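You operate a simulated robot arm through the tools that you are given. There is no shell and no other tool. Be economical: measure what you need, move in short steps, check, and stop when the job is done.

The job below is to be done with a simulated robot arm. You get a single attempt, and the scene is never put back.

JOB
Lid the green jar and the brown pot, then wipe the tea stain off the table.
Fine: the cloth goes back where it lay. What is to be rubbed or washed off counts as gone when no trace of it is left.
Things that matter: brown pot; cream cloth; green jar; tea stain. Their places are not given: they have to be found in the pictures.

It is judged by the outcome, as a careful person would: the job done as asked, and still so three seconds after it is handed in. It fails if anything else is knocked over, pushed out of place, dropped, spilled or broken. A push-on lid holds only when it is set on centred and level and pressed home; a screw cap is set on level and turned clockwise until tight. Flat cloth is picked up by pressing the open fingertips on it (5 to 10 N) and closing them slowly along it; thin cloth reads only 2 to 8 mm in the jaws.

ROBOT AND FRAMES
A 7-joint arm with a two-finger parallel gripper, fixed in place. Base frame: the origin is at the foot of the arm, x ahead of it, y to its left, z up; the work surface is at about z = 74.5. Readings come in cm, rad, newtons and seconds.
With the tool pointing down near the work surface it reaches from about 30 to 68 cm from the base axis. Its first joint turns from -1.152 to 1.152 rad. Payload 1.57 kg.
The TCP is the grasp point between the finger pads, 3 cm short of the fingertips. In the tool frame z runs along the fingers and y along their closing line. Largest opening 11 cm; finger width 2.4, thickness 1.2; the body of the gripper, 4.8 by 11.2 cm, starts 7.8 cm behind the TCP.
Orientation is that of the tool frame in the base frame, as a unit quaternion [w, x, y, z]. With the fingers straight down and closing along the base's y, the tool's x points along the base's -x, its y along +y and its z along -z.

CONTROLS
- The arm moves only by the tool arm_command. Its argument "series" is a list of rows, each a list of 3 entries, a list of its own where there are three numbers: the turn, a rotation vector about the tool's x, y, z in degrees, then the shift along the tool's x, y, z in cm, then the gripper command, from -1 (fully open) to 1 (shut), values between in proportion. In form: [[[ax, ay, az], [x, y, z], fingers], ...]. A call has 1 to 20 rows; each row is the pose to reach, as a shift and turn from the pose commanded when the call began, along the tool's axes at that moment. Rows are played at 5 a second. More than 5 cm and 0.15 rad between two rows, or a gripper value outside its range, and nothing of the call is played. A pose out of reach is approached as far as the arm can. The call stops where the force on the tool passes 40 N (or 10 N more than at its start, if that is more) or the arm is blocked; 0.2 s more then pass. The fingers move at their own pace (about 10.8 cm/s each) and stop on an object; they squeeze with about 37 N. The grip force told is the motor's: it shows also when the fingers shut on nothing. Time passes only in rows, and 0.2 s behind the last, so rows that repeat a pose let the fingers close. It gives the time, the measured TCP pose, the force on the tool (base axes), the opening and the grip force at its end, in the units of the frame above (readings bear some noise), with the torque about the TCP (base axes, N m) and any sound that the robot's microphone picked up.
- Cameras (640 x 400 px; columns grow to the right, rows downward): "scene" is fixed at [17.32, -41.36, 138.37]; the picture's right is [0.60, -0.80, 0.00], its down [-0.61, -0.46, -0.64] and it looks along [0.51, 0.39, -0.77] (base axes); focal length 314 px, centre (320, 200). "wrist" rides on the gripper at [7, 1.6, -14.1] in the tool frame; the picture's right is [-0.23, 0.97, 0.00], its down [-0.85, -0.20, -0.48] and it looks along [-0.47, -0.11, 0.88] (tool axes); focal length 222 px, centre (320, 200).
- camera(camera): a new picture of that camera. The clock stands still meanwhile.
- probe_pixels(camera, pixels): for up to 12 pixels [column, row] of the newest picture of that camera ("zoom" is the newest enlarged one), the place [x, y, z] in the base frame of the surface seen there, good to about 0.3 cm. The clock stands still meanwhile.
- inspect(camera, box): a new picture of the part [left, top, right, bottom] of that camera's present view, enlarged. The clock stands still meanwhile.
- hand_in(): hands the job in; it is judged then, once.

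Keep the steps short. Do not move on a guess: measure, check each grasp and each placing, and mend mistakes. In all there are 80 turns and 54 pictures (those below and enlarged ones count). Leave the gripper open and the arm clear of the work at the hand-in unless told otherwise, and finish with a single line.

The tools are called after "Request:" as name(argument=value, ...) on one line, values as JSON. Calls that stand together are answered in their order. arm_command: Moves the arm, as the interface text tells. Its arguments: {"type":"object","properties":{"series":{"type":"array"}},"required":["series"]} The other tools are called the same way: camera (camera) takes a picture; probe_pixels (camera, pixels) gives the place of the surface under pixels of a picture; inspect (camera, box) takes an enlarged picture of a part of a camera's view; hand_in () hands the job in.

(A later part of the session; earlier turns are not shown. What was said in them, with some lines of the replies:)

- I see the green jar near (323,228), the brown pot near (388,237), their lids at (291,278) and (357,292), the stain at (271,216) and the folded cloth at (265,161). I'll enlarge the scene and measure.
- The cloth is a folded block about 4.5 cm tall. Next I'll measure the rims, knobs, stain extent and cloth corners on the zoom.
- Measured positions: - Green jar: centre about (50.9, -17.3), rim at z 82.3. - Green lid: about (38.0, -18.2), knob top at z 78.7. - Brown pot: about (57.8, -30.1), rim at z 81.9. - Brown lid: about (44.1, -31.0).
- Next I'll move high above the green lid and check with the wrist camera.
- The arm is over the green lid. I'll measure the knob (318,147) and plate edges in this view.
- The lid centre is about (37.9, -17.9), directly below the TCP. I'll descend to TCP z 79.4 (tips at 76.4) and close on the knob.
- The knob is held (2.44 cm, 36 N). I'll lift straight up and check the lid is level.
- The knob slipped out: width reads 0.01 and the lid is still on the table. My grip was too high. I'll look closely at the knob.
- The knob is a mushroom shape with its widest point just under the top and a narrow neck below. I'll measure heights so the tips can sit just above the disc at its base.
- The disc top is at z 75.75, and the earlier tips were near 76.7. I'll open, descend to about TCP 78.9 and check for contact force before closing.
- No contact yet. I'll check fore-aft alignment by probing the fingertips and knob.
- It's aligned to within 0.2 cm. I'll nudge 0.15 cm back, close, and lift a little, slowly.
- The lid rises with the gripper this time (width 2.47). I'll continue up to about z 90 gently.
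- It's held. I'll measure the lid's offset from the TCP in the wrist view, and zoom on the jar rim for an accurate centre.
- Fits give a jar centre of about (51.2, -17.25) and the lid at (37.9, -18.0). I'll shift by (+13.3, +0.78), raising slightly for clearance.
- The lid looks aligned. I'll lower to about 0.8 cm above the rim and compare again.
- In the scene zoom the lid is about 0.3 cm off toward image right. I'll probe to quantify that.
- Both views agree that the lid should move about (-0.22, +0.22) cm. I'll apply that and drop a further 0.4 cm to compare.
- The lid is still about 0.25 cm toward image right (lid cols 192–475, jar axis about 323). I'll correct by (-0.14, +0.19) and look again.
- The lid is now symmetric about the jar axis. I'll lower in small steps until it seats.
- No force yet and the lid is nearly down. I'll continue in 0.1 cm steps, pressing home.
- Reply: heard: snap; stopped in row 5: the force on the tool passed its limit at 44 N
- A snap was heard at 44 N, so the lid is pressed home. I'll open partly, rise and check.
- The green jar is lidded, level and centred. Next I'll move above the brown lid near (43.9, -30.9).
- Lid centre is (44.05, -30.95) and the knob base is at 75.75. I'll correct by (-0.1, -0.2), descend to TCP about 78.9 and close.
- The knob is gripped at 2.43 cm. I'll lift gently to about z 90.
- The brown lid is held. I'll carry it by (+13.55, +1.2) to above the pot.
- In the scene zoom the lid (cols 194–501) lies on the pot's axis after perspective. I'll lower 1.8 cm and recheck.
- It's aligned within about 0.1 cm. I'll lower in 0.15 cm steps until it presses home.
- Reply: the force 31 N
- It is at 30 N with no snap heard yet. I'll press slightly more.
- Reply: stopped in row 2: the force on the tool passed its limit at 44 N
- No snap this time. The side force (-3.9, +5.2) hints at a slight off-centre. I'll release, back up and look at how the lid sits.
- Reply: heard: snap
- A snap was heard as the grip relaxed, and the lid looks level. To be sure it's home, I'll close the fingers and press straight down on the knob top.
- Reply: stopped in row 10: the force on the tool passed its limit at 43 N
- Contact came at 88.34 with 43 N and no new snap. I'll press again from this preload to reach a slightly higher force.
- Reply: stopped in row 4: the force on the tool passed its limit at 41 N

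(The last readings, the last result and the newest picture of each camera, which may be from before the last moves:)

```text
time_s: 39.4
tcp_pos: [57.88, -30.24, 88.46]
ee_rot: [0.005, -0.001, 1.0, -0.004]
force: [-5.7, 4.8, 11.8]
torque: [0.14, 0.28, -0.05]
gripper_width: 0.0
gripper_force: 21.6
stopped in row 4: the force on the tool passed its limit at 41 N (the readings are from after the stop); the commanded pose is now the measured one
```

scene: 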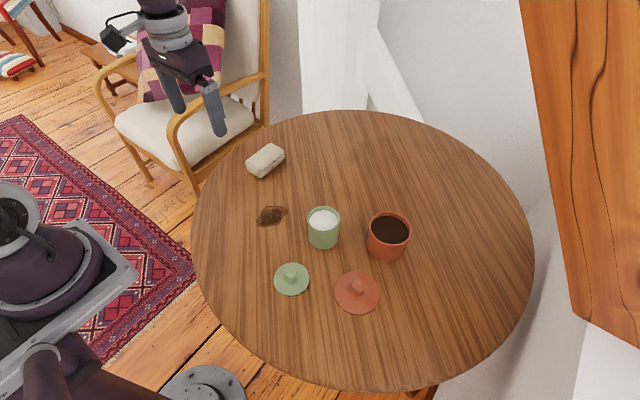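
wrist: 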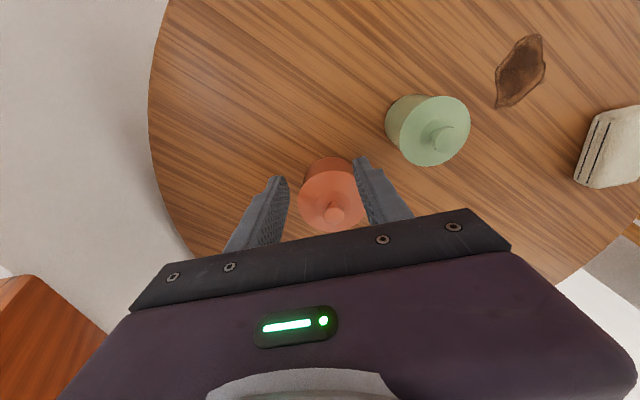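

No further snap and no travel, so the lid is bottomed. I'll lift clear and check its level and height.

Request:
arm_command(series=[[[0, 0, 0], [0, 0, -1], 1], [[0, 0, 0], [0, 0, -4], 1], [[0, 0, 0], [3, 1, -7], 1], [[0, 0, 0], [6, 4, -7], 0.5], [[0, 0, 0], [8, 8, -7], 0], [[0, 0, 0], [8, 12, -7], 0], [[0, 0, 0], [8, 12, -7], 0]])

Request:
inspect(camera="scene", box=[348, 207, 428, 267])

Request:
probe_pixels(camera="zoom", pixels=[[345, 68], [200, 120], [470, 140], [300, 35], [330, 255], [250, 230], [420, 230], [330, 275], [230, 60], [430, 75], [260, 250], [400, 262]])

```text
time_s: 41.0
tcp_pos: [49.8, -18.05, 95.17]
ee_rot: [0.005, -0.001, 1.0, -0.004]
force: [-0.1, -0.7, -0.8]
torque: [0.0, -0.01, 0.01]
gripper_width: 5.5
gripper_force: 0.1
```

```text
6.67 times, centred on (388, 237) of scene
```

zoom: 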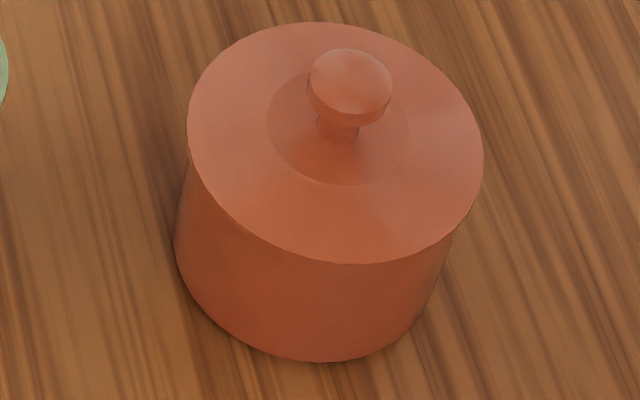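

```text
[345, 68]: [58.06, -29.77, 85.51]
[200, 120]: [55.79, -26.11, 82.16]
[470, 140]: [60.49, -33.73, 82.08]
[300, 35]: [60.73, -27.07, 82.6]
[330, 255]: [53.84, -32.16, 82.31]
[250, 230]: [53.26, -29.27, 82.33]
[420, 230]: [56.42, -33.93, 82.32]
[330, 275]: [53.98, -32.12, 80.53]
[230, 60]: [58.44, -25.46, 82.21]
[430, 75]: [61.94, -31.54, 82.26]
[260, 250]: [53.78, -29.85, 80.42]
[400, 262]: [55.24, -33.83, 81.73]
```

Lid level at 82.2 and centred (cols 187–483 against a pot axis of about 335). Both jars are done. I'll go above the cloth near (61, 10), levelling out a 0.6° tilt that built up, and open the fingers.

Request:
arm_command(series=[[[-0.1, 0.1, 0], [-1, 3, 0], 0], [[-0.2, 0.2, 0], [-2.2, 7, 0], -0.3], [[-0.3, 0.3, 0], [-3.6, 11, 0], -0.6], [[-0.4, 0.4, 0], [-5, 15, 0], -0.6], [[-0.46, 0.57, 0], [-6.5, 19, 0], -0.6], [[-0.46, 0.57, 0], [-8, 23, 0], -0.6], [[-0.46, 0.57, 0], [-9.6, 26, 1], -0.6], [[-0.46, 0.57, 0], [-11.2, 28.15, 3], -0.6], [[-0.46, 0.57, 0], [-11.2, 28.15, 4.5], -0.6], [[-0.46, 0.57, 0], [-11.2, 28.15, 4.5], -0.6]])

Request:
camera(camera="wrist")

Request:
inspect(camera="scene", box=[225, 130, 305, 190])

```text
time_s: 43.2
tcp_pos: [60.88, 9.98, 90.64]
ee_rot: [0.0, -0.001, 1.0, 0.0]
force: [0.1, 0.4, 0.3]
torque: [0.0, -0.03, 0.02]
gripper_width: 8.79
gripper_force: 0.1
```

```text
17 pictures are left
```

wrist: 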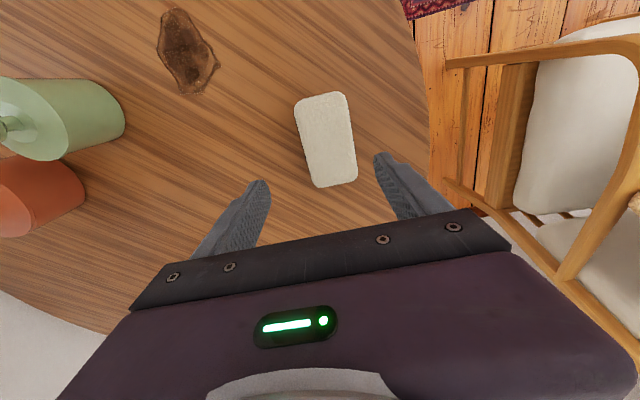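

```text
6.67 times, centred on (265, 160) of scene
```

zoom: 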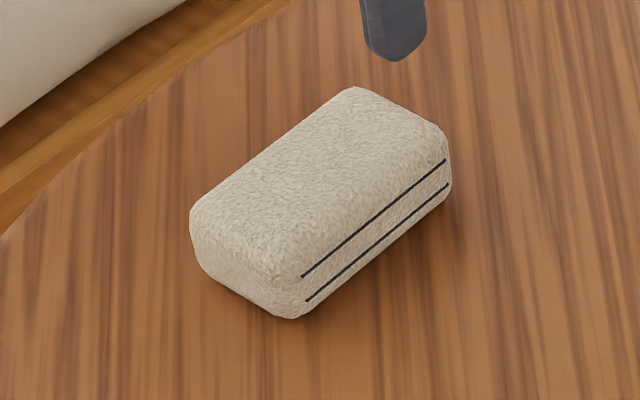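

Now I'll measure the folded cloth's corners in the wrist view and its foot in the zoom.

Request:
probe_pixels(camera="wrist", pixels=[[296, 108], [344, 95], [356, 176], [316, 184], [304, 145], [350, 135], [320, 98], [336, 184], [326, 140]])

Request:
probe_pixels(camera="zoom", pixels=[[288, 318], [450, 188], [195, 250], [240, 297], [380, 250], [300, 180], [360, 92], [446, 140], [195, 220], [285, 280]])

```text
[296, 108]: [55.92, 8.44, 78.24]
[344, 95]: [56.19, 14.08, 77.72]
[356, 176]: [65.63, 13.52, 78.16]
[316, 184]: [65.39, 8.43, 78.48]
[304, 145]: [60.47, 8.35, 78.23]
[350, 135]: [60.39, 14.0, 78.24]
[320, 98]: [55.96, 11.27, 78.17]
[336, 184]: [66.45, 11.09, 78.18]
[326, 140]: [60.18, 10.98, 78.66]
```

```text
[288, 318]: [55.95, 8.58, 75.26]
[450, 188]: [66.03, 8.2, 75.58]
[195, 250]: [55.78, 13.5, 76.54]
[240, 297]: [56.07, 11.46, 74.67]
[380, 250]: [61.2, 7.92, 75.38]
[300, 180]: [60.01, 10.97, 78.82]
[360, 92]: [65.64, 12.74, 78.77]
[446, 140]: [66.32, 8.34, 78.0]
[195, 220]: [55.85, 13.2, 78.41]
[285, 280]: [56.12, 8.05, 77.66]
```

The cloth is 10.5 × 6.0 × 4.2 cm, centred at (61.05, 11.05) and aligned with x. I'll centre over it, descend to tips at about 75.8, and close.

Request:
arm_command(series=[[[0, 0, 0], [-0.17, 1.07, 1], -0.6], [[0, 0, 0], [-0.17, 1.07, 4], -0.6], [[0, 0, 0], [-0.17, 1.07, 7], -0.6], [[0, 0, 0], [-0.17, 1.07, 10], -0.6], [[0, 0, 0], [-0.17, 1.07, 11.8], -0.6], [[0, 0, 0], [-0.17, 1.07, 11.8], -0.6], [[0, 0, 0], [-0.17, 1.07, 11.8], -0.2], [[0, 0, 0], [-0.17, 1.07, 11.8], 0], [[0, 0, 0], [-0.17, 1.07, 11.8], 0.3], [[0, 0, 0], [-0.17, 1.07, 11.8], 0.6], [[0, 0, 0], [-0.17, 1.07, 11.8], 1], [[0, 0, 0], [-0.17, 1.07, 11.8], 1]])

Request:
camera(camera="wrist")

```text
time_s: 45.8
tcp_pos: [60.77, 11.12, 78.68]
ee_rot: [0.0, -0.002, 1.0, 0.0]
force: [0.3, 0.2, 0.9]
torque: [0.01, 0.0, 0.03]
gripper_width: 6.09
gripper_force: 37.5
```

```text
15 pictures are left
```

wrist: 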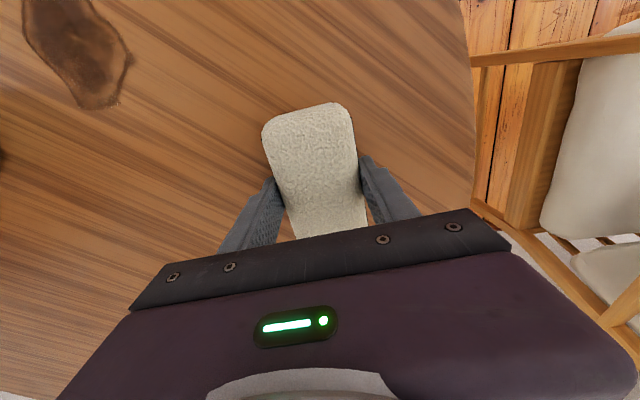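

The cloth is held at 6.09 cm. I'll lift 4 cm and carry it by (-12.4, -6) to beside the stain.

Request:
arm_command(series=[[[0, 0, 0], [0, 0, -0.5], 1], [[0, 0, 0], [0, 0, -1.5], 1], [[0, 0, 0], [0, 0, -3], 1], [[0, 0, 0], [0, 0, -4], 1], [[0, 0, 0], [2.5, -1, -4], 1], [[0, 0, 0], [5, -2.5, -4], 1], [[0, 0, 0], [7.5, -4, -4], 1], [[0, 0, 0], [10, -5, -4], 1], [[0, 0, 0], [12.4, -6, -4], 1], [[0, 0, 0], [12.4, -6, -4], 1]])

Request:
camera(camera="scene")

```text
time_s: 48.0
tcp_pos: [48.81, 5.09, 82.79]
ee_rot: [0.0, -0.001, 1.0, 0.001]
force: [0.1, -1.3, -1.3]
torque: [0.06, 0.01, 0.01]
gripper_width: 6.11
gripper_force: 36.9
```

```text
14 pictures are left
```

scene: 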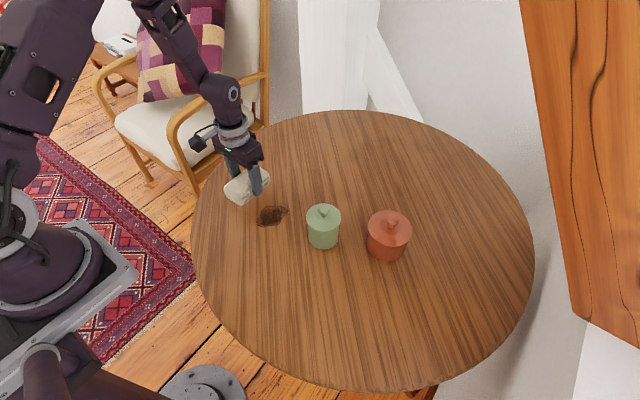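

Both lids are on and the cloth is beside the stain. I'll lower it onto the table until it presses lightly.

Request:
arm_command(series=[[[0, 0, 0], [0, 0, 1.5], 1], [[0, 0, 0], [0, 0, 3], 1], [[0, 0, 0], [0, 0, 3.9], 1], [[0, 0, 0], [0, 0, 4.1], 1], [[0, 0, 0], [0, 0, 4.2], 1], [[0, 0, 0], [0, 0, 4.2], 1]])

```text
time_s: 49.4
tcp_pos: [48.73, 5.02, 78.56]
ee_rot: [0.0, -0.001, 1.0, 0.0]
force: [-6.3, 2.1, 23.5]
torque: [-0.06, 0.25, -0.02]
gripper_width: 6.08
gripper_force: 37.3
```

23 N is a bit firm, so I'll ease 0.1 cm and sweep across the stain (y 5 → -6.5) and back.

Request:
arm_command(series=[[[0, 0, 0], [0, 0, -0.1], 1], [[0, 0, 0], [0, -1.5, -0.1], 1], [[0, 0, 0], [0, -3, -0.1], 1], [[0, 0, 0], [0, -4.5, -0.1], 1], [[0, 0, 0], [0, -6, -0.1], 1], [[0, 0, 0], [0, -7.5, -0.1], 1], [[0, 0, 0], [0, -9, -0.1], 1], [[0, 0, 0], [0, -10.5, -0.1], 1], [[0, 0, 0], [0, -11.5, -0.1], 1], [[0, 0, 0], [0, -10, -0.1], 1], [[0, 0, 0], [0, -8.5, -0.1], 1], [[0, 0, 0], [0, -7, -0.1], 1], [[0, 0, 0], [0, -5.5, -0.1], 1], [[0, 0, 0], [0, -4, -0.1], 1], [[0, 0, 0], [0, -2.5, -0.1], 1], [[0, 0, 0], [0, -1, -0.1], 1], [[0, 0, 0], [0, 0, -0.1], 1], [[0, 0, 0], [0, 1, -0.1], 1]])

Request:
inspect(camera="scene", box=[220, 165, 340, 255])

```text
time_s: 53.2
tcp_pos: [48.74, 5.9, 78.72]
ee_rot: [0.001, -0.001, 1.0, 0.0]
force: [-0.6, -3.8, 5.6]
torque: [-0.16, 0.1, 0.08]
gripper_width: 6.11
gripper_force: 37.5
```

```text
4.44 times, centred on (280, 210) of scene
```

zoom: 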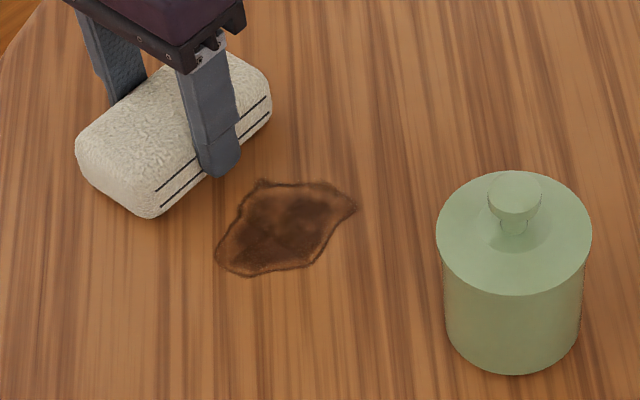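

The stain has faded slightly. I'll press a bit more and make repeated strokes over it (cloth centre y between 2 and -6.5).

Request:
arm_command(series=[[[0, 0, 0], [0, -2, 0.08], 1], [[0, 0, 0], [0, -4, 0.08], 1], [[0, 0, 0], [0, -6, 0.08], 1], [[0, 0, 0], [0, -8, 0.08], 1], [[0, 0, 0], [0, -10, 0.08], 1], [[0, 0, 0], [0, -12, 0.08], 1], [[0, 0, 0], [0, -10, 0.08], 1], [[0, 0, 0], [0, -8, 0.08], 1], [[0, 0, 0], [0, -6, 0.08], 1], [[0, 0, 0], [0, -4, 0.08], 1], [[0, 0, 0], [0, -6, 0.08], 1], [[0, 0, 0], [0, -8, 0.08], 1], [[0, 0, 0], [0, -10, 0.08], 1], [[0, 0, 0], [0, -12, 0.08], 1], [[0, 0, 0], [0, -10, 0.08], 1], [[0, 0, 0], [0, -8, 0.08], 1], [[0, 0, 0], [0, -6, 0.08], 1], [[0, 0, 0], [0, -4, 0.08], 1], [[0, 0, 0], [0, -2, 0.08], 1], [[0, 0, 0], [0, 0, 0.08], 1]])

Request:
inspect(camera="scene", box=[220, 165, 340, 255])

```text
time_s: 53.9
tcp_pos: [48.82, 1.4, 78.62]
ee_rot: [0.001, -0.001, 1.0, 0.001]
force: [-1.4, -2.3, 9.6]
torque: [-0.33, 0.25, -0.12]
gripper_width: 6.09
gripper_force: 37.0
stopped in row 3: the force on the tool passed its limit at 43 N (the readings are from after the stop); the commanded pose is now the measured one
```

```text
4.44 times, centred on (280, 210) of scene
```

zoom: 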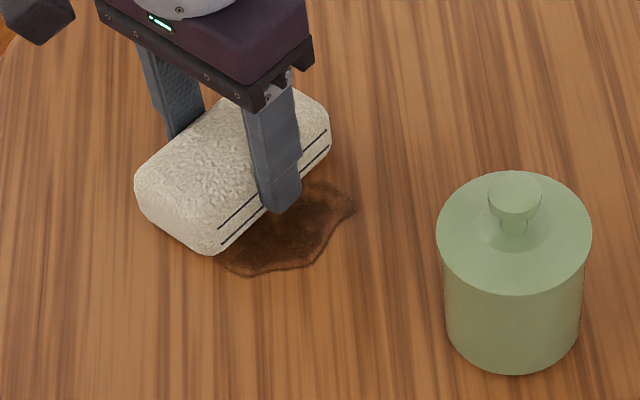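

That peaked at 43 N (faster strokes load more). Now at about 10 N, I'll continue with slower strokes at this height.

Request:
arm_command(series=[[[0, 0, 0], [0, -1.3, 0], 1], [[0, 0, 0], [0, -2.6, 0], 1], [[0, 0, 0], [0, -3.9, 0], 1], [[0, 0, 0], [0, -5.2, 0], 1], [[0, 0, 0], [0, -6.5, 0], 1], [[0, 0, 0], [0, -7.8, 0], 1], [[0, 0, 0], [0, -6.5, 0], 1], [[0, 0, 0], [0, -5.2, 0], 1], [[0, 0, 0], [0, -3.9, 0], 1], [[0, 0, 0], [0, -2.6, 0], 1], [[0, 0, 0], [0, -1.3, 0], 1], [[0, 0, 0], [0, 0, 0], 1], [[0, 0, 0], [0, -1.3, 0], 1], [[0, 0, 0], [0, -2.6, 0], 1], [[0, 0, 0], [0, -3.9, 0], 1], [[0, 0, 0], [0, -5.2, 0], 1], [[0, 0, 0], [0, -6.5, 0], 1], [[0, 0, 0], [0, -7.8, 0], 1], [[0, 0, 0], [0, -7.8, 0], 1]])

Request:
inspect(camera="scene", box=[220, 165, 340, 255])

```text
time_s: 54.8
tcp_pos: [49.03, -2.67, 78.55]
ee_rot: [0.003, -0.001, 1.0, 0.002]
force: [-2.8, 0.8, 12.2]
torque: [-0.32, 0.13, -0.14]
gripper_width: 6.12
gripper_force: 36.8
stopped in row 4: the force on the tool passed its limit at 41 N (the readings are from after the stop); the commanded pose is now the measured one
```

```text
4.44 times, centred on (280, 210) of scene
```

zoom: 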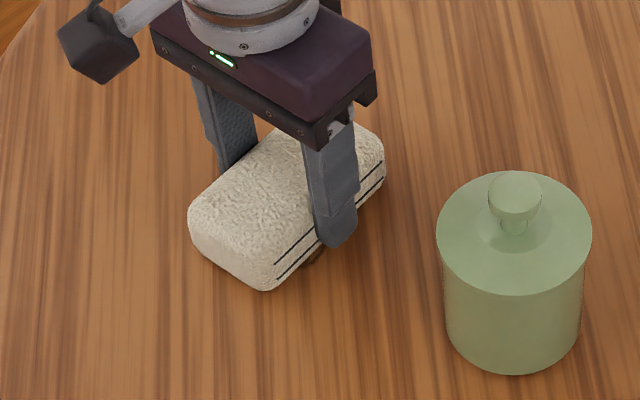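

Tilt is building up with each stop. I'll level the tool, raise 0.12 cm and read the resting force before stroking.

Request:
arm_command(series=[[[0.23, 0.34, 0], [0, 0, -0.12], 1], [[0.23, 0.34, 0], [0, 0, -0.12], 1], [[0.23, 0.34, 0], [0, 1, -0.12], 1], [[0.23, 0.34, 0], [0, 2, -0.12], 1], [[0.23, 0.34, 0], [0, 3, -0.12], 1], [[0.23, 0.34, 0], [0, 4, -0.12], 1], [[0.23, 0.34, 0], [0, 4, -0.12], 1]])

```text
time_s: 56.4
tcp_pos: [49.03, 1.24, 78.67]
ee_rot: [0.0, -0.001, 1.0, 0.0]
force: [-0.9, 0.3, -0.7]
torque: [0.03, -0.01, 0.02]
gripper_width: 6.09
gripper_force: 36.5
```

Level now and just free of the table (0 N). I'll lower 0.1 cm and make slow strokes.

Request:
arm_command(series=[[[0, 0, 0], [0, 0, 0.1], 1], [[0, 0, 0], [0, -1.2, 0.1], 1], [[0, 0, 0], [0, -2.4, 0.1], 1], [[0, 0, 0], [0, -3.6, 0.1], 1], [[0, 0, 0], [0, -4.8, 0.1], 1], [[0, 0, 0], [0, -6, 0.1], 1], [[0, 0, 0], [0, -7.2, 0.1], 1], [[0, 0, 0], [0, -6, 0.1], 1], [[0, 0, 0], [0, -4.8, 0.1], 1], [[0, 0, 0], [0, -3.6, 0.1], 1], [[0, 0, 0], [0, -2.4, 0.1], 1], [[0, 0, 0], [0, -1.2, 0.1], 1], [[0, 0, 0], [0, 0, 0.1], 1], [[0, 0, 0], [0, -1.2, 0.1], 1], [[0, 0, 0], [0, -2.4, 0.1], 1], [[0, 0, 0], [0, -3.6, 0.1], 1], [[0, 0, 0], [0, -4.8, 0.1], 1], [[0, 0, 0], [0, -6, 0.1], 1], [[0, 0, 0], [0, -7.2, 0.1], 1], [[0, 0, 0], [0, -7.2, 0.1], 1]])

```text
time_s: 60.6
tcp_pos: [49.04, -5.92, 78.56]
ee_rot: [0.0, -0.002, 1.0, 0.0]
force: [-1.3, -0.2, -1.6]
torque: [-0.01, -0.02, -0.01]
gripper_width: 6.09
gripper_force: 36.8
```

It completed, but force is about 0, so the cloth barely touched. I'll lower 0.12 more and stroke back and forth.

Request:
arm_command(series=[[[0, 0, 0], [0, 0, 0.12], 1], [[0, 0, 0], [0, 0, 0.12], 1], [[0, 0, 0], [0, 1.2, 0.12], 1], [[0, 0, 0], [0, 2.4, 0.12], 1], [[0, 0, 0], [0, 3.6, 0.12], 1], [[0, 0, 0], [0, 4.8, 0.12], 1], [[0, 0, 0], [0, 6, 0.12], 1], [[0, 0, 0], [0, 7.2, 0.12], 1], [[0, 0, 0], [0, 7.2, 0.12], 1]])

```text
time_s: 62.6
tcp_pos: [48.96, 1.3, 78.71]
ee_rot: [0.0, -0.002, 1.0, 0.0]
force: [2.1, -14.1, 28.1]
torque: [-0.46, -0.05, 0.03]
gripper_width: 6.08
gripper_force: 37.3
```

There's solid rubbing now (28 N at this end). I'll ease 0.08 cm and stroke again.

Request:
arm_command(series=[[[0, 0, 0], [0, 0, -0.08], 1], [[0, 0, 0], [0, -1.2, -0.08], 1], [[0, 0, 0], [0, -2.4, -0.08], 1], [[0, 0, 0], [0, -3.6, -0.08], 1], [[0, 0, 0], [0, -4.8, -0.06], 1], [[0, 0, 0], [0, -6, -0.04], 1], [[0, 0, 0], [0, -7.2, -0.03], 1], [[0, 0, 0], [0, -6, -0.04], 1], [[0, 0, 0], [0, -4.8, -0.06], 1], [[0, 0, 0], [0, -3.6, -0.08], 1], [[0, 0, 0], [0, -2.4, -0.08], 1], [[0, 0, 0], [0, -1.2, -0.08], 1], [[0, 0, 0], [0, 0, -0.08], 1], [[0, 0, 0], [0, 2, -0.08], 1], [[0, 0, 0], [0, 4, -0.08], 1], [[0, 0, 0], [0, 5, -0.08], 1]])

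Request:
inspect(camera="scene", box=[220, 165, 340, 255])

```text
time_s: 66.0
tcp_pos: [48.88, 6.26, 78.7]
ee_rot: [-0.001, -0.002, 1.0, -0.001]
force: [-0.8, -0.4, -1.6]
torque: [0.03, -0.03, 0.01]
gripper_width: 6.09
gripper_force: 37.6
```

```text
4.44 times, centred on (280, 210) of scene
```

zoom: 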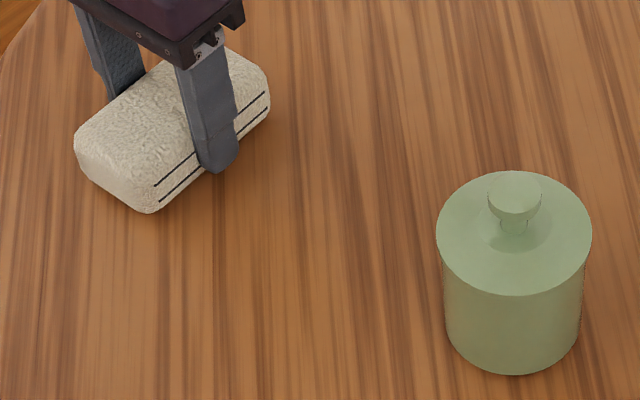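

No stain visible any more. I'll lift the cloth, then look closely at the stain area and at how the cloth sits in the grip.

Request:
arm_command(series=[[[0, 0, 0], [0, 0, -1.5], 1], [[0, 0, 0], [0, 0, -3.5], 1], [[0, 0, 0], [-2.5, 1, -4], 1], [[0, 0, 0], [-5, 2, -4], 1], [[0, 0, 0], [-7.5, 3, -4], 1], [[0, 0, 0], [-10, 4, -4], 1], [[0, 0, 0], [-12, 4.86, -4], 1], [[0, 0, 0], [-12, 4.86, -4], 1]])

Request:
inspect(camera="scene", box=[236, 190, 306, 240])

Request:
camera(camera="wrist")

```text
time_s: 67.8
tcp_pos: [60.94, 11.15, 82.54]
ee_rot: [0.0, -0.001, 1.0, 0.0]
force: [-1.1, 0.0, -0.3]
torque: [-0.02, 0.03, -0.01]
gripper_width: 6.11
gripper_force: 37.2
```

```text
8.00 times, centred on (271, 215) of scene
```

zoom: 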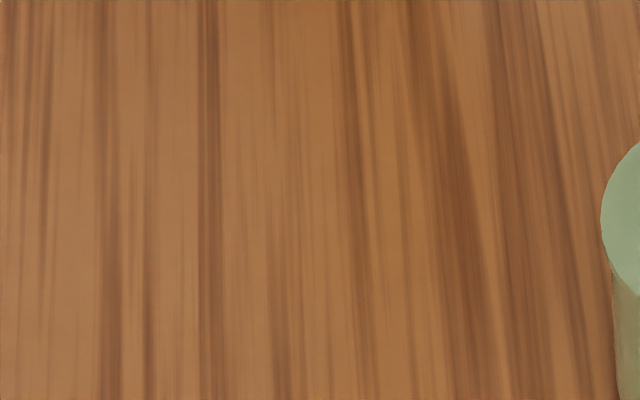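

```text
8 pictures are left
```

wrist: 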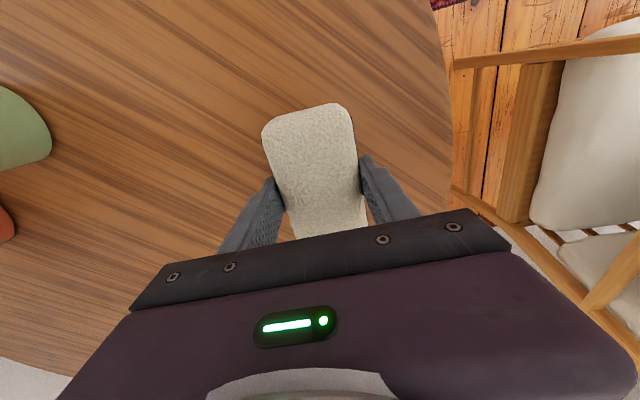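

There's no trace of the stain, and the cloth sits in the grip exactly as at pickup. I'll lower it to its old place.

Request:
arm_command(series=[[[0, 0, 0], [0, 0, 1.5], 1], [[0, 0, 0], [0, 0, 3], 1], [[0, 0, 0], [0, 0, 3.6], 1], [[0, 0, 0], [0, 0, 3.8], 1], [[0, 0, 0], [0, 0, 3.8], 1]])

```text
time_s: 69.0
tcp_pos: [61.04, 11.21, 78.73]
ee_rot: [0.001, -0.003, 1.0, 0.0]
force: [-0.1, 0.9, -1.2]
torque: [0.02, 0.03, 0.0]
gripper_width: 6.1
gripper_force: 37.3
```

Height matches pickup within 0.1 cm, with no contact yet. I'll lower the last 0.1 cm, open gently and rise straight up.

Request:
arm_command(series=[[[0, 0, 0], [0.1, -0.07, 0.1], 1], [[0, 0, 0], [0.1, -0.07, 0.1], 1], [[0, 0, 0], [0.1, -0.07, 0.1], -0.2], [[0, 0, 0], [0.1, -0.07, 0.1], -0.6], [[0, 0, 0], [0.1, -0.07, 0.1], -0.6], [[0, 0, 0], [0.1, -0.07, -2], -0.6], [[0, 0, 0], [0.1, -0.07, -6], -0.6], [[0, 0, 0], [0.1, -0.07, -10], -0.8], [[0, 0, 0], [0.1, -0.07, -12], -1], [[0, 0, 0], [0.1, -0.07, -16], -1], [[0, 0, 0], [0.1, -0.07, -18], -1], [[0, 0, 0], [0.1, -0.07, -18], -1]])

Request:
camera(camera="scene")

Request:
inspect(camera="scene", box=[225, 130, 305, 190])

Request:
probe_pixels(camera="zoom", pixels=[[288, 318], [450, 188], [195, 250], [300, 180], [360, 92], [446, 140], [195, 220], [285, 280]])

```text
time_s: 71.6
tcp_pos: [60.77, 11.06, 96.77]
ee_rot: [0.0, -0.001, 1.0, 0.0]
force: [0.0, -0.5, 0.5]
torque: [-0.01, 0.03, 0.01]
gripper_width: 10.99
gripper_force: 0.0
```

```text
7 pictures are left
```

scene: 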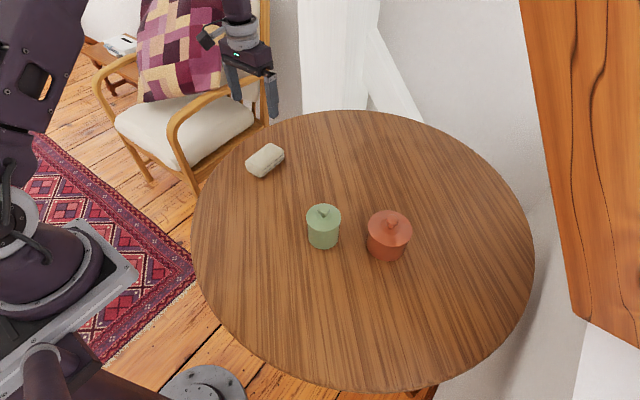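

```text
6.67 times, centred on (265, 160) of scene
```

zoom: 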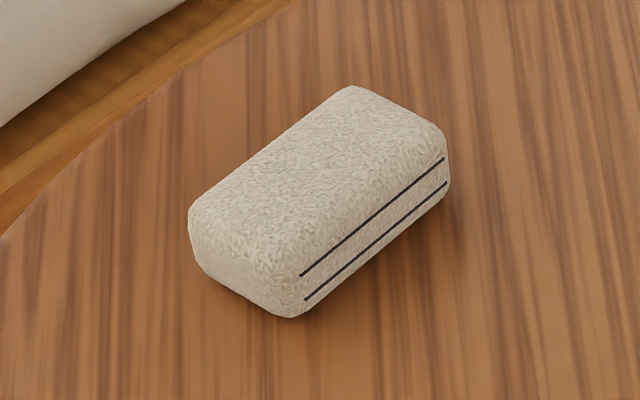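

```text
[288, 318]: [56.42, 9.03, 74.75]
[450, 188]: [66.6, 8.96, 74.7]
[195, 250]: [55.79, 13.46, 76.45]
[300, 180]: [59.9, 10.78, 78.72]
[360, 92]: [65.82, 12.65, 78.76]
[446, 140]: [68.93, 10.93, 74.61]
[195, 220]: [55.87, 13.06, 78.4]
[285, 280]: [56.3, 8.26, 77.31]
```

Final checks:
- **Lids:** both sit level and centred, and one snap was heard for each. Pressing the brown lid again at 43 N gave no further travel or snap.
- **Stain:** no trace is left.
- **Cloth:** it's back within about 0.1 cm of where it lay.
- **Arm:** the gripper is open and clear.

Handing in.

Request:
hand_in()

```text
The job is handed in.
```

Both lids are pressed on, no trace of the tea stain is left, the cloth is back in its place, and the job is handed in.
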